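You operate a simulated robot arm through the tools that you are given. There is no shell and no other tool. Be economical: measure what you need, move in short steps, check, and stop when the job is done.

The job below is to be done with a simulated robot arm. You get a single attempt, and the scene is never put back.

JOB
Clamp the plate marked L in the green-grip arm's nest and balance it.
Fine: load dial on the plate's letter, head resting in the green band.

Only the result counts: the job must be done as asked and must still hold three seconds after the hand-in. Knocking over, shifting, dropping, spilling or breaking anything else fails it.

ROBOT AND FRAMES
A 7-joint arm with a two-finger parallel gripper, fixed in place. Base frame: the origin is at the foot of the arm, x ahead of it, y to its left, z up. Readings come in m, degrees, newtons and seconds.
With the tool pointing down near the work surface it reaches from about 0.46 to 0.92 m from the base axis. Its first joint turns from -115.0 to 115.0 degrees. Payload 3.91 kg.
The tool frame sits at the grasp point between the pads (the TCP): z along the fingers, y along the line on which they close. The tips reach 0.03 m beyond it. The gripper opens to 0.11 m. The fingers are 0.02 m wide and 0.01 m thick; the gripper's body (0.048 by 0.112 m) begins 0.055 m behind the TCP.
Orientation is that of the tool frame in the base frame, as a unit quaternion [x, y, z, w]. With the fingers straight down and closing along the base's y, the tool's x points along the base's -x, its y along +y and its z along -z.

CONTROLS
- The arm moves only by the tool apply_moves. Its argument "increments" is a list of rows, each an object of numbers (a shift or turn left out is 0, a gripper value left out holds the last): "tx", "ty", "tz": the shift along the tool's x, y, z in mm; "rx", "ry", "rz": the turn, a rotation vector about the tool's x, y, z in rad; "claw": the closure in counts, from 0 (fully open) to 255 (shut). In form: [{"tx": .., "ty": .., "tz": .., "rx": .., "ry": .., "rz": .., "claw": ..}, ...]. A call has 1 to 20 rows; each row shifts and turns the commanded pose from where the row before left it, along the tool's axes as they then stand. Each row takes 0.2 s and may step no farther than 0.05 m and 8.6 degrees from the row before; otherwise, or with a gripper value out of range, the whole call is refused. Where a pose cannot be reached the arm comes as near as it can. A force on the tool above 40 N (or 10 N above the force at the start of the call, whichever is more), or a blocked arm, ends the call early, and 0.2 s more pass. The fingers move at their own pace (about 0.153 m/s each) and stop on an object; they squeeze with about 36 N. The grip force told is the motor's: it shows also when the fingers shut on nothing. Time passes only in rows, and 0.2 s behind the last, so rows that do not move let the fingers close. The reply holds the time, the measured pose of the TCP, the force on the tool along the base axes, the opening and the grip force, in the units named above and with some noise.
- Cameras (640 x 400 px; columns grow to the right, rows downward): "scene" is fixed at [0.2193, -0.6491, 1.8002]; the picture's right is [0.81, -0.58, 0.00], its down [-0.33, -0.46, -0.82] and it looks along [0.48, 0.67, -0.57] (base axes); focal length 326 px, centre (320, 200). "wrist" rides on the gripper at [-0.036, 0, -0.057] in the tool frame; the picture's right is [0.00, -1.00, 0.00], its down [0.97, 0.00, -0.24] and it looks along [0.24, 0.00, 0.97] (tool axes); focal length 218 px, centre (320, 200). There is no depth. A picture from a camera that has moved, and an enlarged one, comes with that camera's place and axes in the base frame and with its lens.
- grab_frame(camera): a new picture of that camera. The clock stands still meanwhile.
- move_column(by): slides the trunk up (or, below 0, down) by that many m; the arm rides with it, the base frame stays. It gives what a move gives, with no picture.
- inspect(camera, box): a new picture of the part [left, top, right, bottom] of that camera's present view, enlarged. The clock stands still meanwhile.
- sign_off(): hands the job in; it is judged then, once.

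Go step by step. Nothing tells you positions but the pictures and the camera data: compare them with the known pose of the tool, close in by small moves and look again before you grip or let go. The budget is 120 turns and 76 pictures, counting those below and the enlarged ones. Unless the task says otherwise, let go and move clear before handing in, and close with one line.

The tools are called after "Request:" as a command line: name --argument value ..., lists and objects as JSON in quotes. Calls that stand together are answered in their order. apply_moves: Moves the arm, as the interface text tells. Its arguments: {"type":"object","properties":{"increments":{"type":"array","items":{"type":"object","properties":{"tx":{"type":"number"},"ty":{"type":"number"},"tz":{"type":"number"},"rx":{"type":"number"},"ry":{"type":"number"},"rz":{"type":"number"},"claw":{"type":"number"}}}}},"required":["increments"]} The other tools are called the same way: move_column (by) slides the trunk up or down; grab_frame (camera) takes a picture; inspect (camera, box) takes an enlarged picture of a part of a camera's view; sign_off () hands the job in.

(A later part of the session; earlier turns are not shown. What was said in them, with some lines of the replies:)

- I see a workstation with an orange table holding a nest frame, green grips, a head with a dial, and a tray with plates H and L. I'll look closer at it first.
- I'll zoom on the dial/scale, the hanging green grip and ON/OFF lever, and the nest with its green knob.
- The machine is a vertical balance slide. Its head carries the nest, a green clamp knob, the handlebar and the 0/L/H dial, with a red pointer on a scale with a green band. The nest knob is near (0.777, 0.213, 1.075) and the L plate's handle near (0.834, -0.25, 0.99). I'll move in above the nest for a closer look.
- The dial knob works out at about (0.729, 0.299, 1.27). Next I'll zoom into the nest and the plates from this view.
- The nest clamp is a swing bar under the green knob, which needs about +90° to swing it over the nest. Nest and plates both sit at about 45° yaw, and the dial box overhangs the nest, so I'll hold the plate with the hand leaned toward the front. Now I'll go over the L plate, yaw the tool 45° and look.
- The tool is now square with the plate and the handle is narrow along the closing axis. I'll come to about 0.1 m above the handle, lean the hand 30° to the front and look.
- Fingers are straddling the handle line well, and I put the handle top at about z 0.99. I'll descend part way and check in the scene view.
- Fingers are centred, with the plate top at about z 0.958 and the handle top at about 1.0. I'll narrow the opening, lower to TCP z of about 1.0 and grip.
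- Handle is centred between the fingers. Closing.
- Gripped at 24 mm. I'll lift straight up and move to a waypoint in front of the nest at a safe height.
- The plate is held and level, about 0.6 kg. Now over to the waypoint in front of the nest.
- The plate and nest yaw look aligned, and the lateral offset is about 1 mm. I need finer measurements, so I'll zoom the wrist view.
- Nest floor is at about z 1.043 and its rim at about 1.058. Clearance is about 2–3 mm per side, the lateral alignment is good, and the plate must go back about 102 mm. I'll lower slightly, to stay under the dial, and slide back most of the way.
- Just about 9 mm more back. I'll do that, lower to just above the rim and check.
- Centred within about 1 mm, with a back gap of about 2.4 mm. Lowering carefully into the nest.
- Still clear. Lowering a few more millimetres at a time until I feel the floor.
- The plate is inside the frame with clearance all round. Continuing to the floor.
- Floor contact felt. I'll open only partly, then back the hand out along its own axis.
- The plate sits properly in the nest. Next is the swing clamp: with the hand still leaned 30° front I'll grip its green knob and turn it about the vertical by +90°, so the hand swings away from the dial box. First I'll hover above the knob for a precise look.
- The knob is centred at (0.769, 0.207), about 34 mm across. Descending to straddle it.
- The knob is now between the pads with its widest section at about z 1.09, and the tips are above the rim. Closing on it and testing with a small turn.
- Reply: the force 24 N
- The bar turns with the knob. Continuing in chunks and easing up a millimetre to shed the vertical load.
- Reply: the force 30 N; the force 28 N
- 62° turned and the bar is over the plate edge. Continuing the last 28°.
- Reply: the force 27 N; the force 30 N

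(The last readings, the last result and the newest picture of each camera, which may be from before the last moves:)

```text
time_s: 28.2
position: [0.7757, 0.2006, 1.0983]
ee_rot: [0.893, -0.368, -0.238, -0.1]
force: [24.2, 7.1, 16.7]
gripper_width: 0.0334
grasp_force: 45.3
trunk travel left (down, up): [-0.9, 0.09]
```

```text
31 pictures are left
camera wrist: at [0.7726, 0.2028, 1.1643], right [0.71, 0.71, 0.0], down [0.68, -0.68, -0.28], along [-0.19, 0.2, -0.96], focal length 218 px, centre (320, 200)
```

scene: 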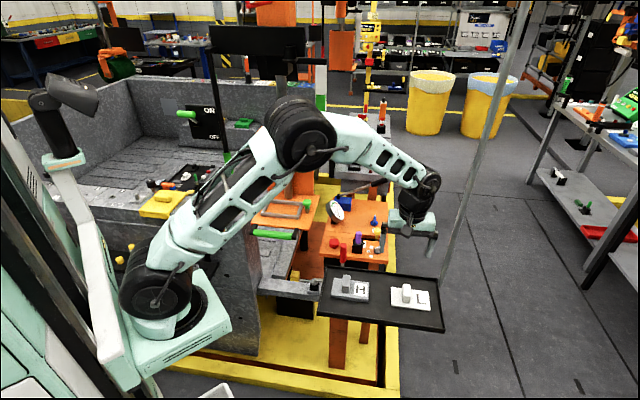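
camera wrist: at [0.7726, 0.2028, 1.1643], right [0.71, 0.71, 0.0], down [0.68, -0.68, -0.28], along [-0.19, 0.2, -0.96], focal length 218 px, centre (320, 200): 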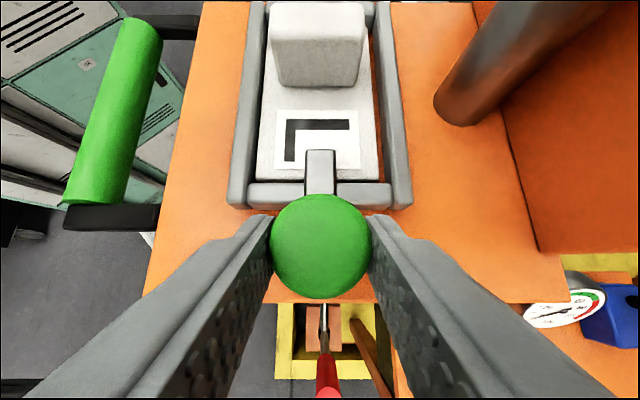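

The clamp bar now lies across the rim and over the plate. I'll release the knob, lift off, and back out to the front.

Request:
apply_moves --increments '[{"claw": 105}, {}, {"tx": -7, "tz": -12}, {"tx": -20, "tz": -34.6}, {"tx": -20, "tz": -34.6}, {"ty": 45}, {"ty": 45}, {"ty": 45}, {}]'

Request:
grab_frame --camera "scene"

Request:
inspect --camera "wrist" --box '[250, 0, 640, 240]'

```text
time_s: 30.2
position: [0.6786, 0.1018, 1.1898]
ee_rot: [0.892, -0.37, -0.239, -0.1]
force: [0.5, -0.1, -0.3]
gripper_width: 0.0647
grasp_force: 0.0
trunk travel left (down, up): [-0.9, 0.09]
```

```text
30 pictures are left
```

scene: 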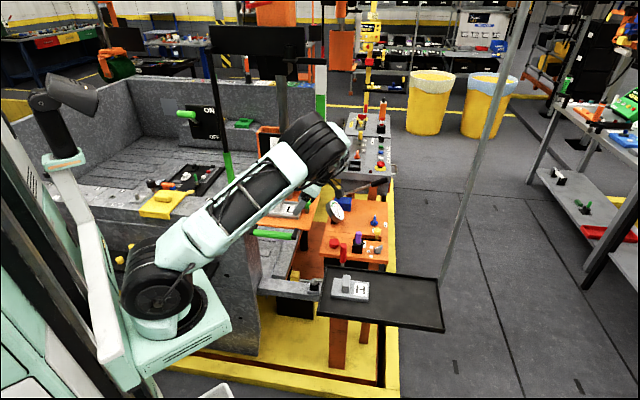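

```text
1.64 times, centred on (445, 120) of wrist
camera zoom: at [0.6772, 0.1045, 1.2565], right [0.71, 0.71, 0.0], down [0.68, -0.68, -0.28], along [-0.2, 0.2, -0.96], focal length 358 px, centre (115, 331)
```

zoom: 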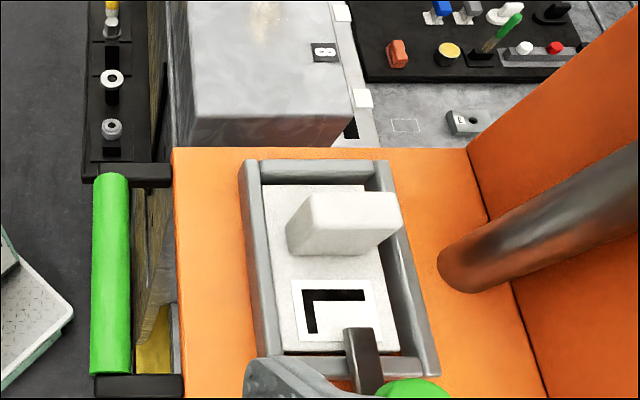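

Plate is in place with the bar over it. Now I'll unwind the hand about the vertical while rising to dial height.

Request:
apply_moves --increments '[{"rx": 0.06, "rz": 0.104, "tx": -3, "tz": -5.2}, {"rx": 0.06, "rz": 0.104, "tx": -3, "tz": -5.2}, {"rx": 0.06, "rz": 0.104, "tx": -3, "tz": -5.2}, {"rx": 0.06, "rz": 0.104, "tx": -3, "tz": -5.2}, {"rx": 0.06, "rz": 0.104, "tx": -3, "tz": -5.2}, {"rx": 0.06, "rz": 0.104, "tx": -3, "tz": -5.2}, {"rx": 0.06, "rz": 0.104, "tx": -3, "tz": -5.2}, {"rx": 0.06, "rz": 0.104, "tx": -3, "tz": -5.2}, {"rx": 0.06, "rz": 0.104, "tx": -3, "tz": -5.2}, {"rx": 0.06, "rz": 0.104, "tx": -3, "tz": -5.2}, {"rx": 0.06, "rz": 0.104, "tx": -3, "tz": -5.2}, {"rx": 0.06, "rz": 0.104, "tx": -3, "tz": -5.2}, {"rx": 0.065, "rz": 0.113, "tx": -3, "tz": -5.2}]'

Request:
apply_moves --increments '[{"ry": -0.131}, {"ry": -0.131}, {"ry": -0.131}, {"ry": -0.131}, {"ry": -0.131}, {"ry": -0.131}, {"ry": -0.131}, {"ry": -0.13}, {}]'

Request:
grab_frame --camera "wrist"

Request:
grab_frame --camera "scene"

```text
time_s: 33.0
position: [0.6798, 0.1038, 1.2708]
ee_rot: [-0.369, 0.893, 0.099, 0.239]
force: [0.2, -0.2, -0.5]
gripper_width: 0.0647
grasp_force: 0.0
trunk travel left (down, up): [-0.9, 0.09]
```

```text
time_s: 35.0
position: [0.6779, 0.1056, 1.2684]
ee_rot: [-0.27, 0.652, 0.271, 0.654]
force: [-0.1, -0.1, -0.6]
gripper_width: 0.0647
grasp_force: 0.0
trunk travel left (down, up): [-0.9, 0.09]
```

```text
28 pictures are left
camera wrist: at [0.6367, 0.0647, 1.3042], right [0.71, -0.71, 0.0], down [-0.17, -0.17, -0.97], along [0.69, 0.69, -0.24], focal length 218 px, centre (320, 200)
```

wrist: 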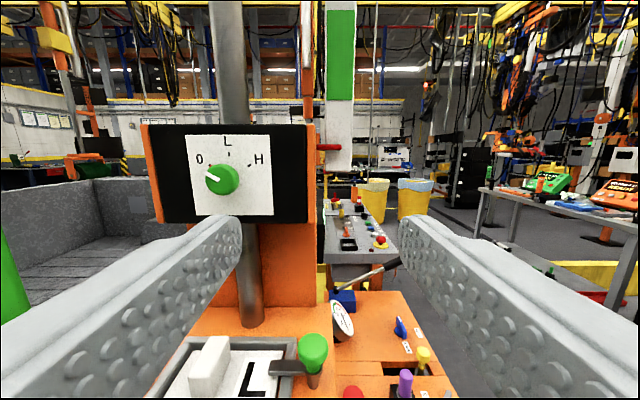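

```text
27 pictures are left
```

scene: 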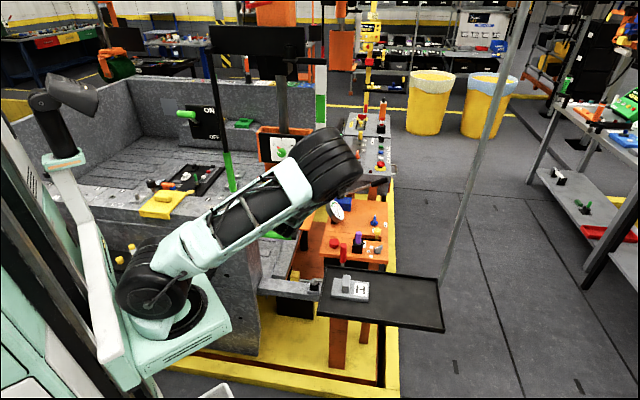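

This is a clear frontal view of the dial: its pointer is at 0, L is 60° clockwise, and the knob is near (0.725, 0.302, 1.27). I'll shift in line with it, pre-roll -60° and approach part way.

Request:
apply_moves --increments '[{"ty": 35.2}, {"ty": 35.2}, {"ty": 35.2}, {"rz": -0.131}, {"rz": -0.131}, {"rz": -0.131}, {"rz": -0.131}, {"rz": -0.131}, {"rz": -0.131}, {"rz": -0.131}, {"rz": -0.13}, {"tz": 40}, {"tz": 30}, {}]'

Request:
grab_frame --camera "wrist"

Request:
grab_frame --camera "scene"

```text
time_s: 38.0
position: [0.654, 0.2259, 1.2698]
ee_rot: [-0.562, 0.43, -0.091, 0.701]
force: [-0.8, 0.0, -0.5]
gripper_width: 0.0648
grasp_force: 0.0
trunk travel left (down, up): [-0.9, 0.09]
```

```text
26 pictures are left
camera wrist: at [0.59, 0.2104, 1.287], right [0.35, -0.35, 0.87], down [0.43, -0.76, -0.49], along [0.83, 0.54, -0.12], focal length 218 px, centre (320, 200)
```

wrist: 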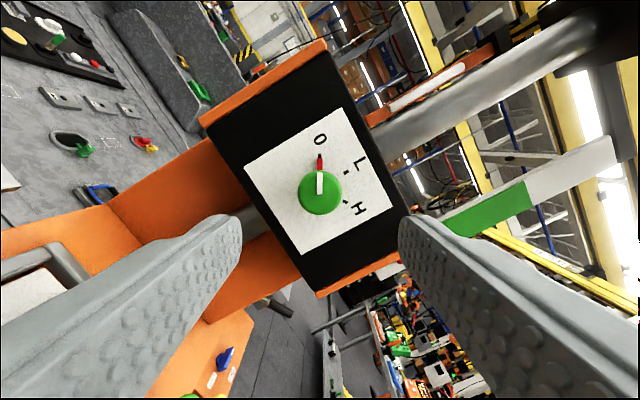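

```text
25 pictures are left
```

scene: 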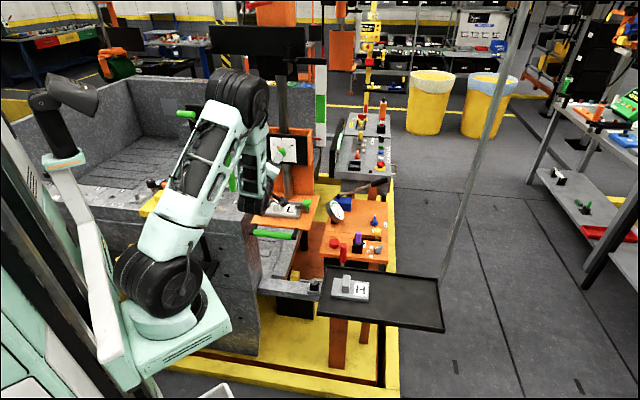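

The pointer stands exactly perpendicular to the closing axis and the knob is on the tool axis, about 0.105 m ahead. Advancing most of the way.

Request:
apply_moves --increments '[{"tz": 35}, {"tz": 35}, {}]'

Request:
grab_frame --camera "wrist"

```text
time_s: 38.8
position: [0.7018, 0.2766, 1.271]
ee_rot: [-0.561, 0.43, -0.091, 0.701]
force: [-0.6, -0.7, -0.4]
gripper_width: 0.0648
grasp_force: 0.0
trunk travel left (down, up): [-0.9, 0.09]
```

```text
24 pictures are left
camera wrist: at [0.6394, 0.2589, 1.2885], right [0.35, -0.35, 0.87], down [0.43, -0.76, -0.49], along [0.83, 0.54, -0.12], focal length 218 px, centre (320, 200)
```

wrist: 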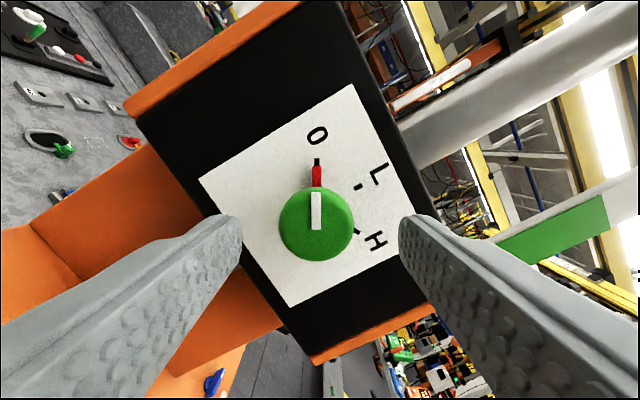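

The knob front is about 34 mm ahead and the face about 57 mm ahead. I'll trim 1–1.5 mm, advance 20 mm and grip.

Request:
apply_moves --increments '[{"tx": -1.3, "ty": 1.2, "tz": 12}, {"tz": 8}, {}]'

Request:
grab_frame --camera "wrist"

```text
time_s: 39.6
position: [0.715, 0.2918, 1.2696]
ee_rot: [-0.562, 0.429, -0.092, 0.701]
force: [0.2, -0.7, 0.6]
gripper_width: 0.0646
grasp_force: 0.0
trunk travel left (down, up): [-0.9, 0.09]
```

```text
23 pictures are left
camera wrist: at [0.6519, 0.2747, 1.2875], right [0.35, -0.35, 0.87], down [0.43, -0.76, -0.49], along [0.83, 0.54, -0.12], focal length 218 px, centre (320, 200)
```

wrist: 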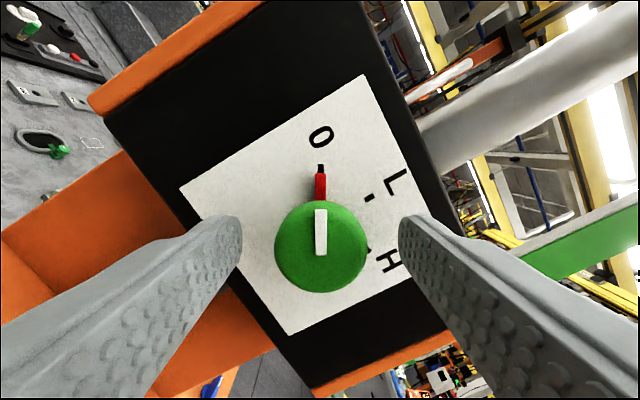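

Centred. Closing, then turning clockwise 60°, half first.

Request:
apply_moves --increments '[{"claw": 255}, {}, {}]'

Request:
apply_moves --increments '[{"rz": 0.131}, {"rz": 0.131}, {"rz": 0.131}, {"rz": 0.131}, {}]'

Request:
grab_frame --camera "wrist"

```text
time_s: 40.4
position: [0.7141, 0.2932, 1.2697]
ee_rot: [-0.56, 0.43, -0.093, 0.702]
force: [0.8, 0.0, 2.5]
gripper_width: 0.0333
grasp_force: 45.5
trunk travel left (down, up): [-0.9, 0.09]
```

```text
time_s: 41.6
position: [0.715, 0.2931, 1.2712]
ee_rot: [-0.429, 0.56, 0.094, 0.702]
force: [-6.2, -12.3, 13.7]
gripper_width: 0.0332
grasp_force: 45.2
trunk travel left (down, up): [-0.9, 0.09]
```

```text
22 pictures are left
camera wrist: at [0.6615, 0.265, 1.3009], right [0.61, -0.61, 0.5], down [0.17, -0.51, -0.84], along [0.77, 0.6, -0.2], focal length 218 px, centre (320, 200)
```

wrist: 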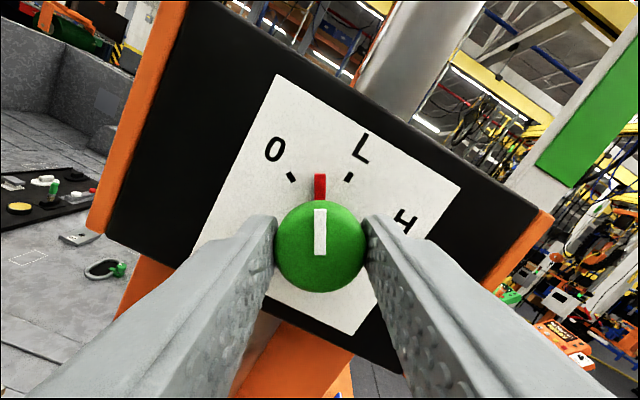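

Halfway between 0 and L. Another 30°.

Request:
apply_moves --increments '[{"rz": 0.131}, {"rz": 0.131}, {"rz": 0.131}, {"rz": 0.13}, {}]'

Request:
grab_frame --camera "wrist"

```text
time_s: 42.8
position: [0.715, 0.2919, 1.271]
ee_rot: [-0.27, 0.652, 0.272, 0.654]
force: [-3.9, -12.8, 13.8]
gripper_width: 0.0336
grasp_force: 44.9
trunk travel left (down, up): [-0.9, 0.09]
```

```text
21 pictures are left
camera wrist: at [0.6745, 0.2521, 1.3058], right [0.71, -0.71, 0.0], down [-0.17, -0.17, -0.97], along [0.69, 0.69, -0.24], focal length 218 px, centre (320, 200)
```

wrist: 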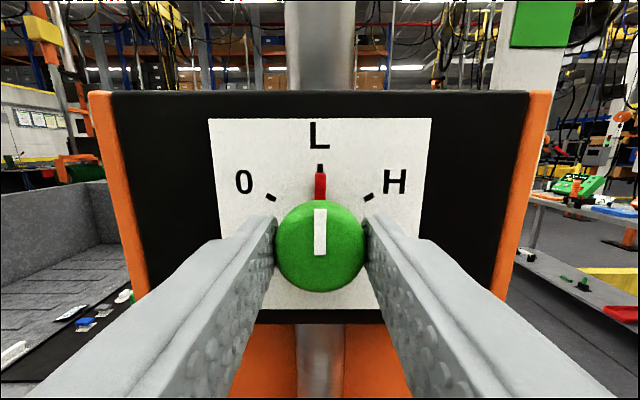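

The pointer is on L. Releasing and backing straight off to check the dial and the head.

Request:
apply_moves --increments '[{"claw": 90}, {}, {"tz": -30}, {"tz": -45}, {"tz": -45}, {}]'

Request:
grab_frame --camera "wrist"

Request:
inspect --camera "scene" --box '[240, 50, 350, 250]'

```text
time_s: 44.2
position: [0.6286, 0.2065, 1.2702]
ee_rot: [-0.271, 0.652, 0.272, 0.653]
force: [0.0, -0.5, 0.0]
gripper_width: 0.0712
grasp_force: 0.0
trunk travel left (down, up): [-0.9, 0.09]
```

```text
20 pictures are left
camera wrist: at [0.5881, 0.1675, 1.3058], right [0.71, -0.71, 0.0], down [-0.17, -0.17, -0.97], along [0.69, 0.69, -0.24], focal length 218 px, centre (320, 200)
```

wrist: 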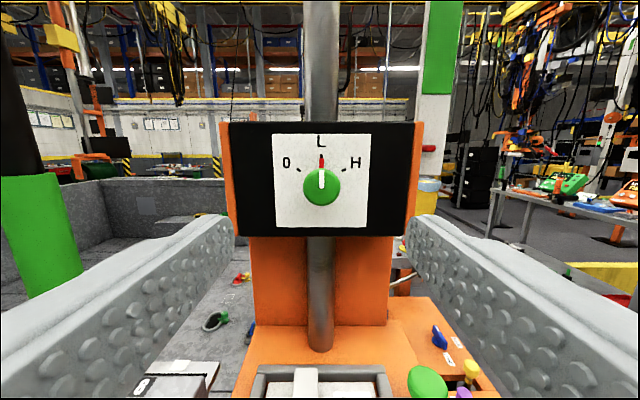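

```text
2.00 times, centred on (295, 150) of scene
camera zoom: at [0.2193, -0.6491, 1.8002], right [0.81, -0.58, 0.0], down [-0.33, -0.46, -0.82], along [0.48, 0.67, -0.57], focal length 653 px, centre (370, 300)
```

zoom: 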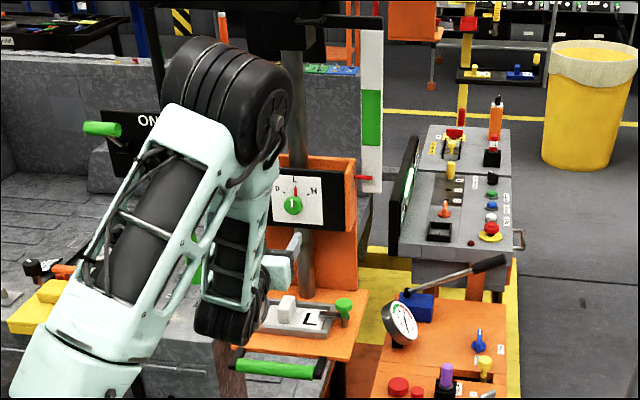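

Dial is on L and the head hasn't moved. Its pointer must rise about 0.13 m to the middle of the green band, so I'll bring the tool vertical with the fingers closing front-to-back to grip the green handlebar near (0.60, 0.177, 1.036).

Request:
apply_moves --increments '[{"ry": 0.131, "tz": -10}, {"ry": 0.131}, {"ry": 0.131}, {"ry": 0.131}, {"ry": 0.131}, {"ry": 0.131}, {"ry": 0.131}, {"ry": 0.131}, {"ry": 0.131}, {"ry": 0.131}, {"ry": 0.131}, {"ry": 0.129}]'

Request:
apply_moves --increments '[{"rz": 0.131}, {"rz": 0.131}, {"rz": 0.131}, {"rz": 0.131}, {"rz": 0.131}, {"rz": 0.131}, {"rz": 0.131}, {"rz": 0.131}, {"rz": 0.131}, {"rz": 0.131}, {"rz": 0.131}, {"rz": 0.131}, {"tz": 40, "claw": 145}, {"tz": 40}, {}]'

Request:
grab_frame --camera "wrist"

```text
time_s: 46.8
position: [0.6234, 0.1998, 1.2697]
ee_rot: [-0.382, 0.924, -0.001, -0.001]
force: [-0.5, -0.1, 0.1]
gripper_width: 0.0713
grasp_force: 0.0
trunk travel left (down, up): [-0.9, 0.09]
```

```text
time_s: 50.0
position: [0.6259, 0.2027, 1.1901]
ee_rot: [0.383, 0.924, 0.001, 0.001]
force: [0.3, -0.3, 0.7]
gripper_width: 0.0476
grasp_force: 0.0
trunk travel left (down, up): [-0.9, 0.09]
```

```text
18 pictures are left
camera wrist: at [0.6497, 0.1775, 1.2452], right [-0.71, -0.71, 0.0], down [-0.69, 0.69, 0.24], along [-0.17, 0.17, -0.97], focal length 218 px, centre (320, 200)
```

wrist: 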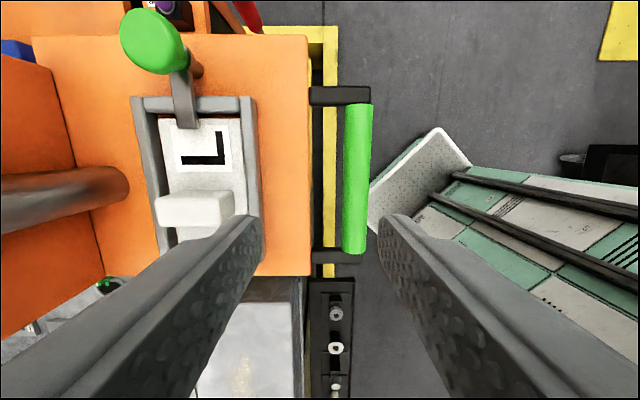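

The bar is about 37 mm to the front. Shifting over it and descending part way.

Request:
apply_moves --increments '[{"ty": -37}, {"tz": 40}, {"tz": 45}, {}]'

Request:
grab_frame --camera "wrist"

```text
time_s: 51.0
position: [0.5997, 0.1776, 1.1053]
ee_rot: [0.384, 0.923, 0.0, 0.0]
force: [0.1, 0.8, -0.3]
gripper_width: 0.0473
grasp_force: 0.0
trunk travel left (down, up): [-0.9, 0.09]
```

```text
17 pictures are left
camera wrist: at [0.6252, 0.1524, 1.1625], right [-0.71, -0.71, 0.0], down [-0.69, 0.69, 0.24], along [-0.17, 0.17, -0.97], focal length 218 px, centre (320, 200)
```

wrist: 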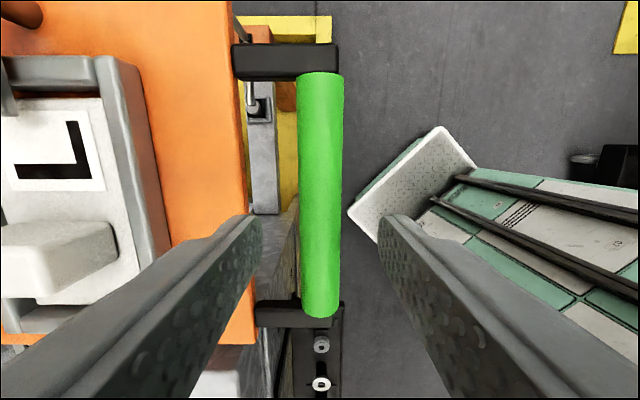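

Bar is centred at z of about 1.037. I'll narrow the opening slightly to clear the table edge, descend 69 mm and grip.

Request:
apply_moves --increments '[{"claw": 162}, {"tz": 35}, {"tz": 34}, {}]'

Request:
apply_moves --increments '[{"claw": 255}, {}, {}]'

Request:
grab_frame --camera "wrist"

```text
time_s: 52.0
position: [0.6004, 0.1764, 1.0377]
ee_rot: [0.384, 0.923, 0.001, 0.0]
force: [0.0, -0.2, 0.5]
gripper_width: 0.04
grasp_force: 0.0
trunk travel left (down, up): [-0.9, 0.09]
```

```text
time_s: 52.8
position: [0.6012, 0.1774, 1.0383]
ee_rot: [0.383, 0.924, 0.001, 0.001]
force: [5.4, 4.3, -1.4]
gripper_width: 0.0257
grasp_force: 44.9
trunk travel left (down, up): [-0.9, 0.09]
```

```text
16 pictures are left
camera wrist: at [0.625, 0.1526, 1.094], right [-0.71, -0.71, 0.0], down [-0.69, 0.69, 0.24], along [-0.17, 0.17, -0.97], focal length 218 px, centre (320, 200)
```

wrist: 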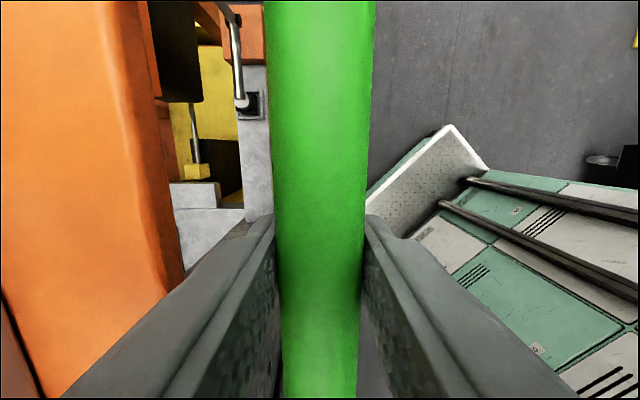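

Bar gripped. Trying a gentle 30 mm lift to see whether the head follows freely.

Request:
apply_moves --increments '[{"tz": -6}, {"tz": -8}, {"tz": -8}, {"tz": -8}, {}]'

Request:
inspect --camera "scene" --box '[240, 50, 350, 250]'

```text
time_s: 54.0
position: [0.6001, 0.1777, 1.0653]
ee_rot: [0.383, 0.924, 0.002, 0.001]
force: [19.2, 13.9, 1.6]
gripper_width: 0.0255
grasp_force: 44.9
trunk travel left (down, up): [-0.9, 0.09]
```

```text
2.00 times, centred on (295, 150) of scene
camera zoom: at [0.2193, -0.6491, 1.8002], right [0.81, -0.58, 0.0], down [-0.33, -0.46, -0.82], along [0.48, 0.67, -0.57], focal length 653 px, centre (370, 300)
```

zoom: 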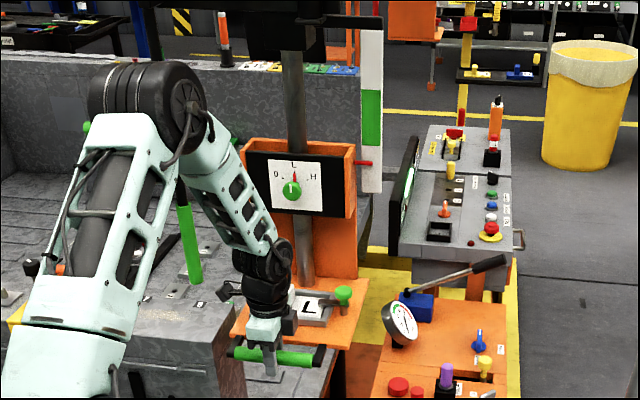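

The head follows with no vertical load, so it's balanced. Lifting 80 mm more and relieving the sideways load slightly.

Request:
apply_moves --increments '[{"tz": -8, "ty": 1}, {"tz": -12}, {"tz": -12}, {"tz": -12}, {"tz": -12}, {"tz": -12}, {"tz": -8}, {"tz": -4}, {}]'

Request:
inspect --camera "scene" --box '[240, 50, 350, 250]'

```text
time_s: 56.0
position: [0.6009, 0.1777, 1.1435]
ee_rot: [0.383, 0.924, 0.001, 0.001]
force: [21.4, 17.4, -0.5]
gripper_width: 0.0258
grasp_force: 44.6
trunk travel left (down, up): [-0.9, 0.09]
```

```text
2.00 times, centred on (295, 150) of scene
camera zoom: at [0.2193, -0.6491, 1.8002], right [0.81, -0.58, 0.0], down [-0.33, -0.46, -0.82], along [0.48, 0.67, -0.57], focal length 653 px, centre (370, 300)
```

zoom: 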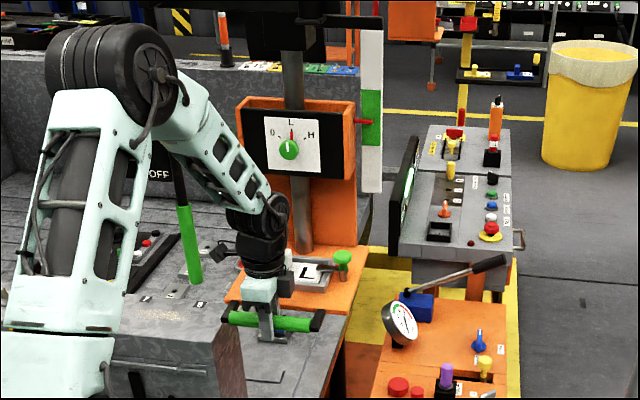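

Pointer is almost mid-band. A further 9 mm up, testing the side-load in the other direction.

Request:
apply_moves --increments '[{"tz": -5, "ty": -1}, {"tz": -4, "ty": -1}, {}]'

```text
time_s: 56.8
position: [0.6011, 0.1795, 1.1527]
ee_rot: [0.382, 0.924, 0.003, 0.003]
force: [25.1, 25.2, -1.9]
gripper_width: 0.0258
grasp_force: 45.0
trunk travel left (down, up): [-0.9, 0.09]
```

That raised the side load, so I'll go the other way to unload before release.

Request:
apply_moves --increments '[{"ty": 2}, {"ty": 2}, {}]'

Request:
inspect --camera "scene" --box '[280, 40, 340, 140]'

```text
time_s: 57.6
position: [0.6, 0.1761, 1.1528]
ee_rot: [0.383, 0.924, 0.0, 0.001]
force: [11.9, 13.2, 2.3]
gripper_width: 0.0257
grasp_force: 45.0
trunk travel left (down, up): [-0.9, 0.09]
```

```text
4.00 times, centred on (310, 90) of scene
camera zoom: at [0.2193, -0.6491, 1.8002], right [0.81, -0.58, 0.0], down [-0.33, -0.46, -0.82], along [0.48, 0.67, -0.57], focal length 1306 px, centre (360, 640)
```

zoom: 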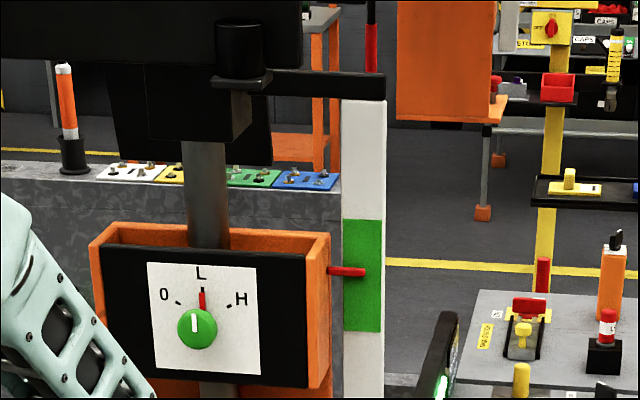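

Pointer is in the middle of the green band. Unload the rest, open a little and check that the head stays.

Request:
apply_moves --increments '[{"ty": 2}, {"ty": 1}, {"claw": 162}, {}, {}]'

Request:
inspect --camera "scene" --box '[280, 40, 340, 140]'

Request:
grab_frame --camera "wrist"

```text
time_s: 58.8
position: [0.6001, 0.1806, 1.1538]
ee_rot: [0.384, 0.923, 0.001, 0.0]
force: [-0.4, 0.1, 0.0]
gripper_width: 0.0401
grasp_force: 0.1
trunk travel left (down, up): [-0.9, 0.09]
```

```text
4.00 times, centred on (310, 90) of scene
camera zoom: at [0.2193, -0.6491, 1.8002], right [0.81, -0.58, 0.0], down [-0.33, -0.46, -0.82], along [0.48, 0.67, -0.57], focal length 1306 px, centre (360, 640)
```

zoom: 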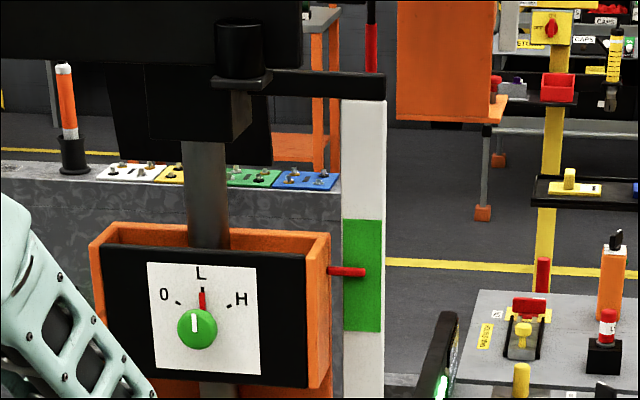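

```text
11 pictures are left
camera wrist: at [0.6261, 0.1554, 1.21], right [-0.71, -0.71, 0.0], down [-0.69, 0.69, 0.24], along [-0.17, 0.17, -0.97], focal length 218 px, centre (320, 200)
```

wrist: 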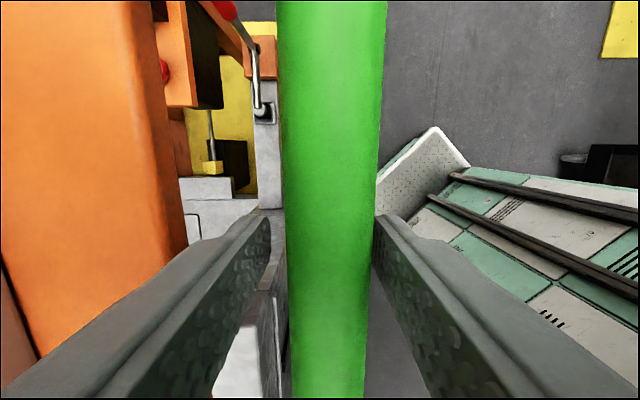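

The head holds. I'll centre the open fingers round the bar (3 mm), then withdraw straight up and away to the front.

Request:
apply_moves --increments '[{"ty": -2.5}, {"tz": -20}, {"tz": -40}, {"tz": -40}, {"ty": -40}, {"ty": -40}, {"ty": -30}, {}, {}, {}, {}, {}]'

Request:
grab_frame --camera "scene"

Request:
inspect --camera "scene" --box '[240, 60, 350, 230]'

Request:
grab_frame --camera "wrist"

```text
time_s: 61.4
position: [0.5222, 0.0988, 1.2539]
ee_rot: [0.384, 0.923, 0.001, 0.0]
force: [0.1, 0.3, 0.1]
gripper_width: 0.0402
grasp_force: 0.1
trunk travel left (down, up): [-0.9, 0.09]
```

```text
10 pictures are left
```

scene: 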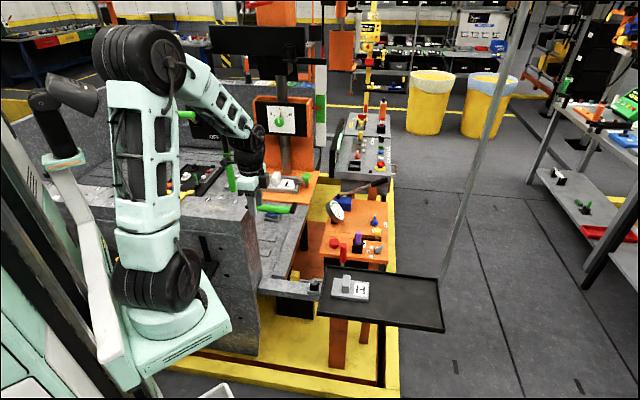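

```text
2.35 times, centred on (295, 145) of scene
camera zoom: at [0.2193, -0.6491, 1.8002], right [0.81, -0.58, 0.0], down [-0.33, -0.46, -0.82], along [0.48, 0.67, -0.57], focal length 768 px, centre (379, 329)
```

zoom: 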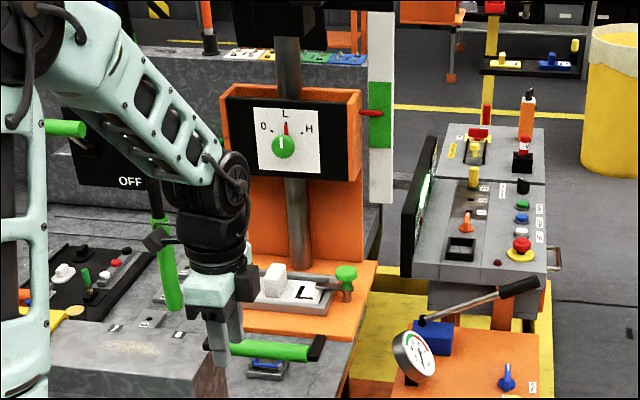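

```text
8 pictures are left
camera wrist: at [0.5456, 0.0732, 1.3104], right [-0.71, -0.71, 0.0], down [-0.69, 0.69, 0.24], along [-0.17, 0.17, -0.97], focal length 218 px, centre (320, 200)
```

wrist: 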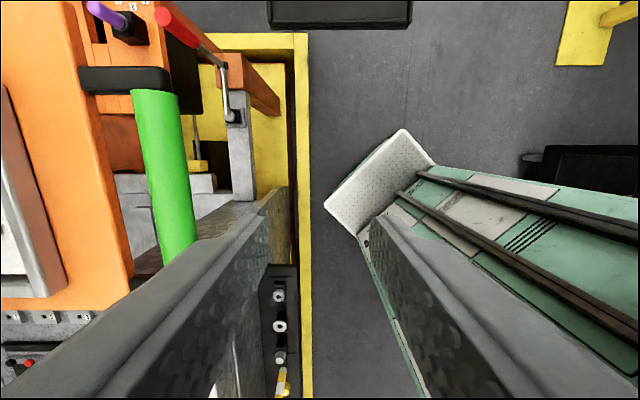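

The head holds in the band and the hand is clear. One last look at the clamp before handing in.

Request:
inspect --camera "scene" --box '[265, 165, 325, 220]'

```text
7.27 times, centred on (295, 192) of scene
camera zoom: at [0.2193, -0.6491, 1.8002], right [0.81, -0.58, 0.0], down [-0.33, -0.46, -0.82], along [0.48, 0.67, -0.57], focal length 2374 px, centre (502, 254)
```

zoom: 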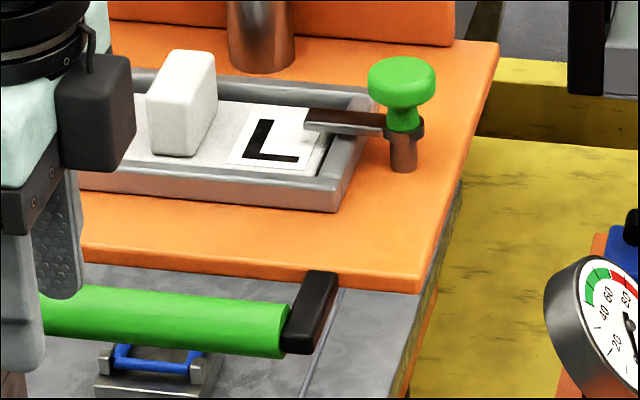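

The clamp bar lies over plate L, the dial is on L and the pointer is mid-band. Handing in.

Request:
sign_off

```text
The job is handed in.
```

Plate L is clamped in the green-grip arm's nest, the load dial is on L, and the head was resting mid-green-band with the hand clear when I handed in; the judging result was not reported back.
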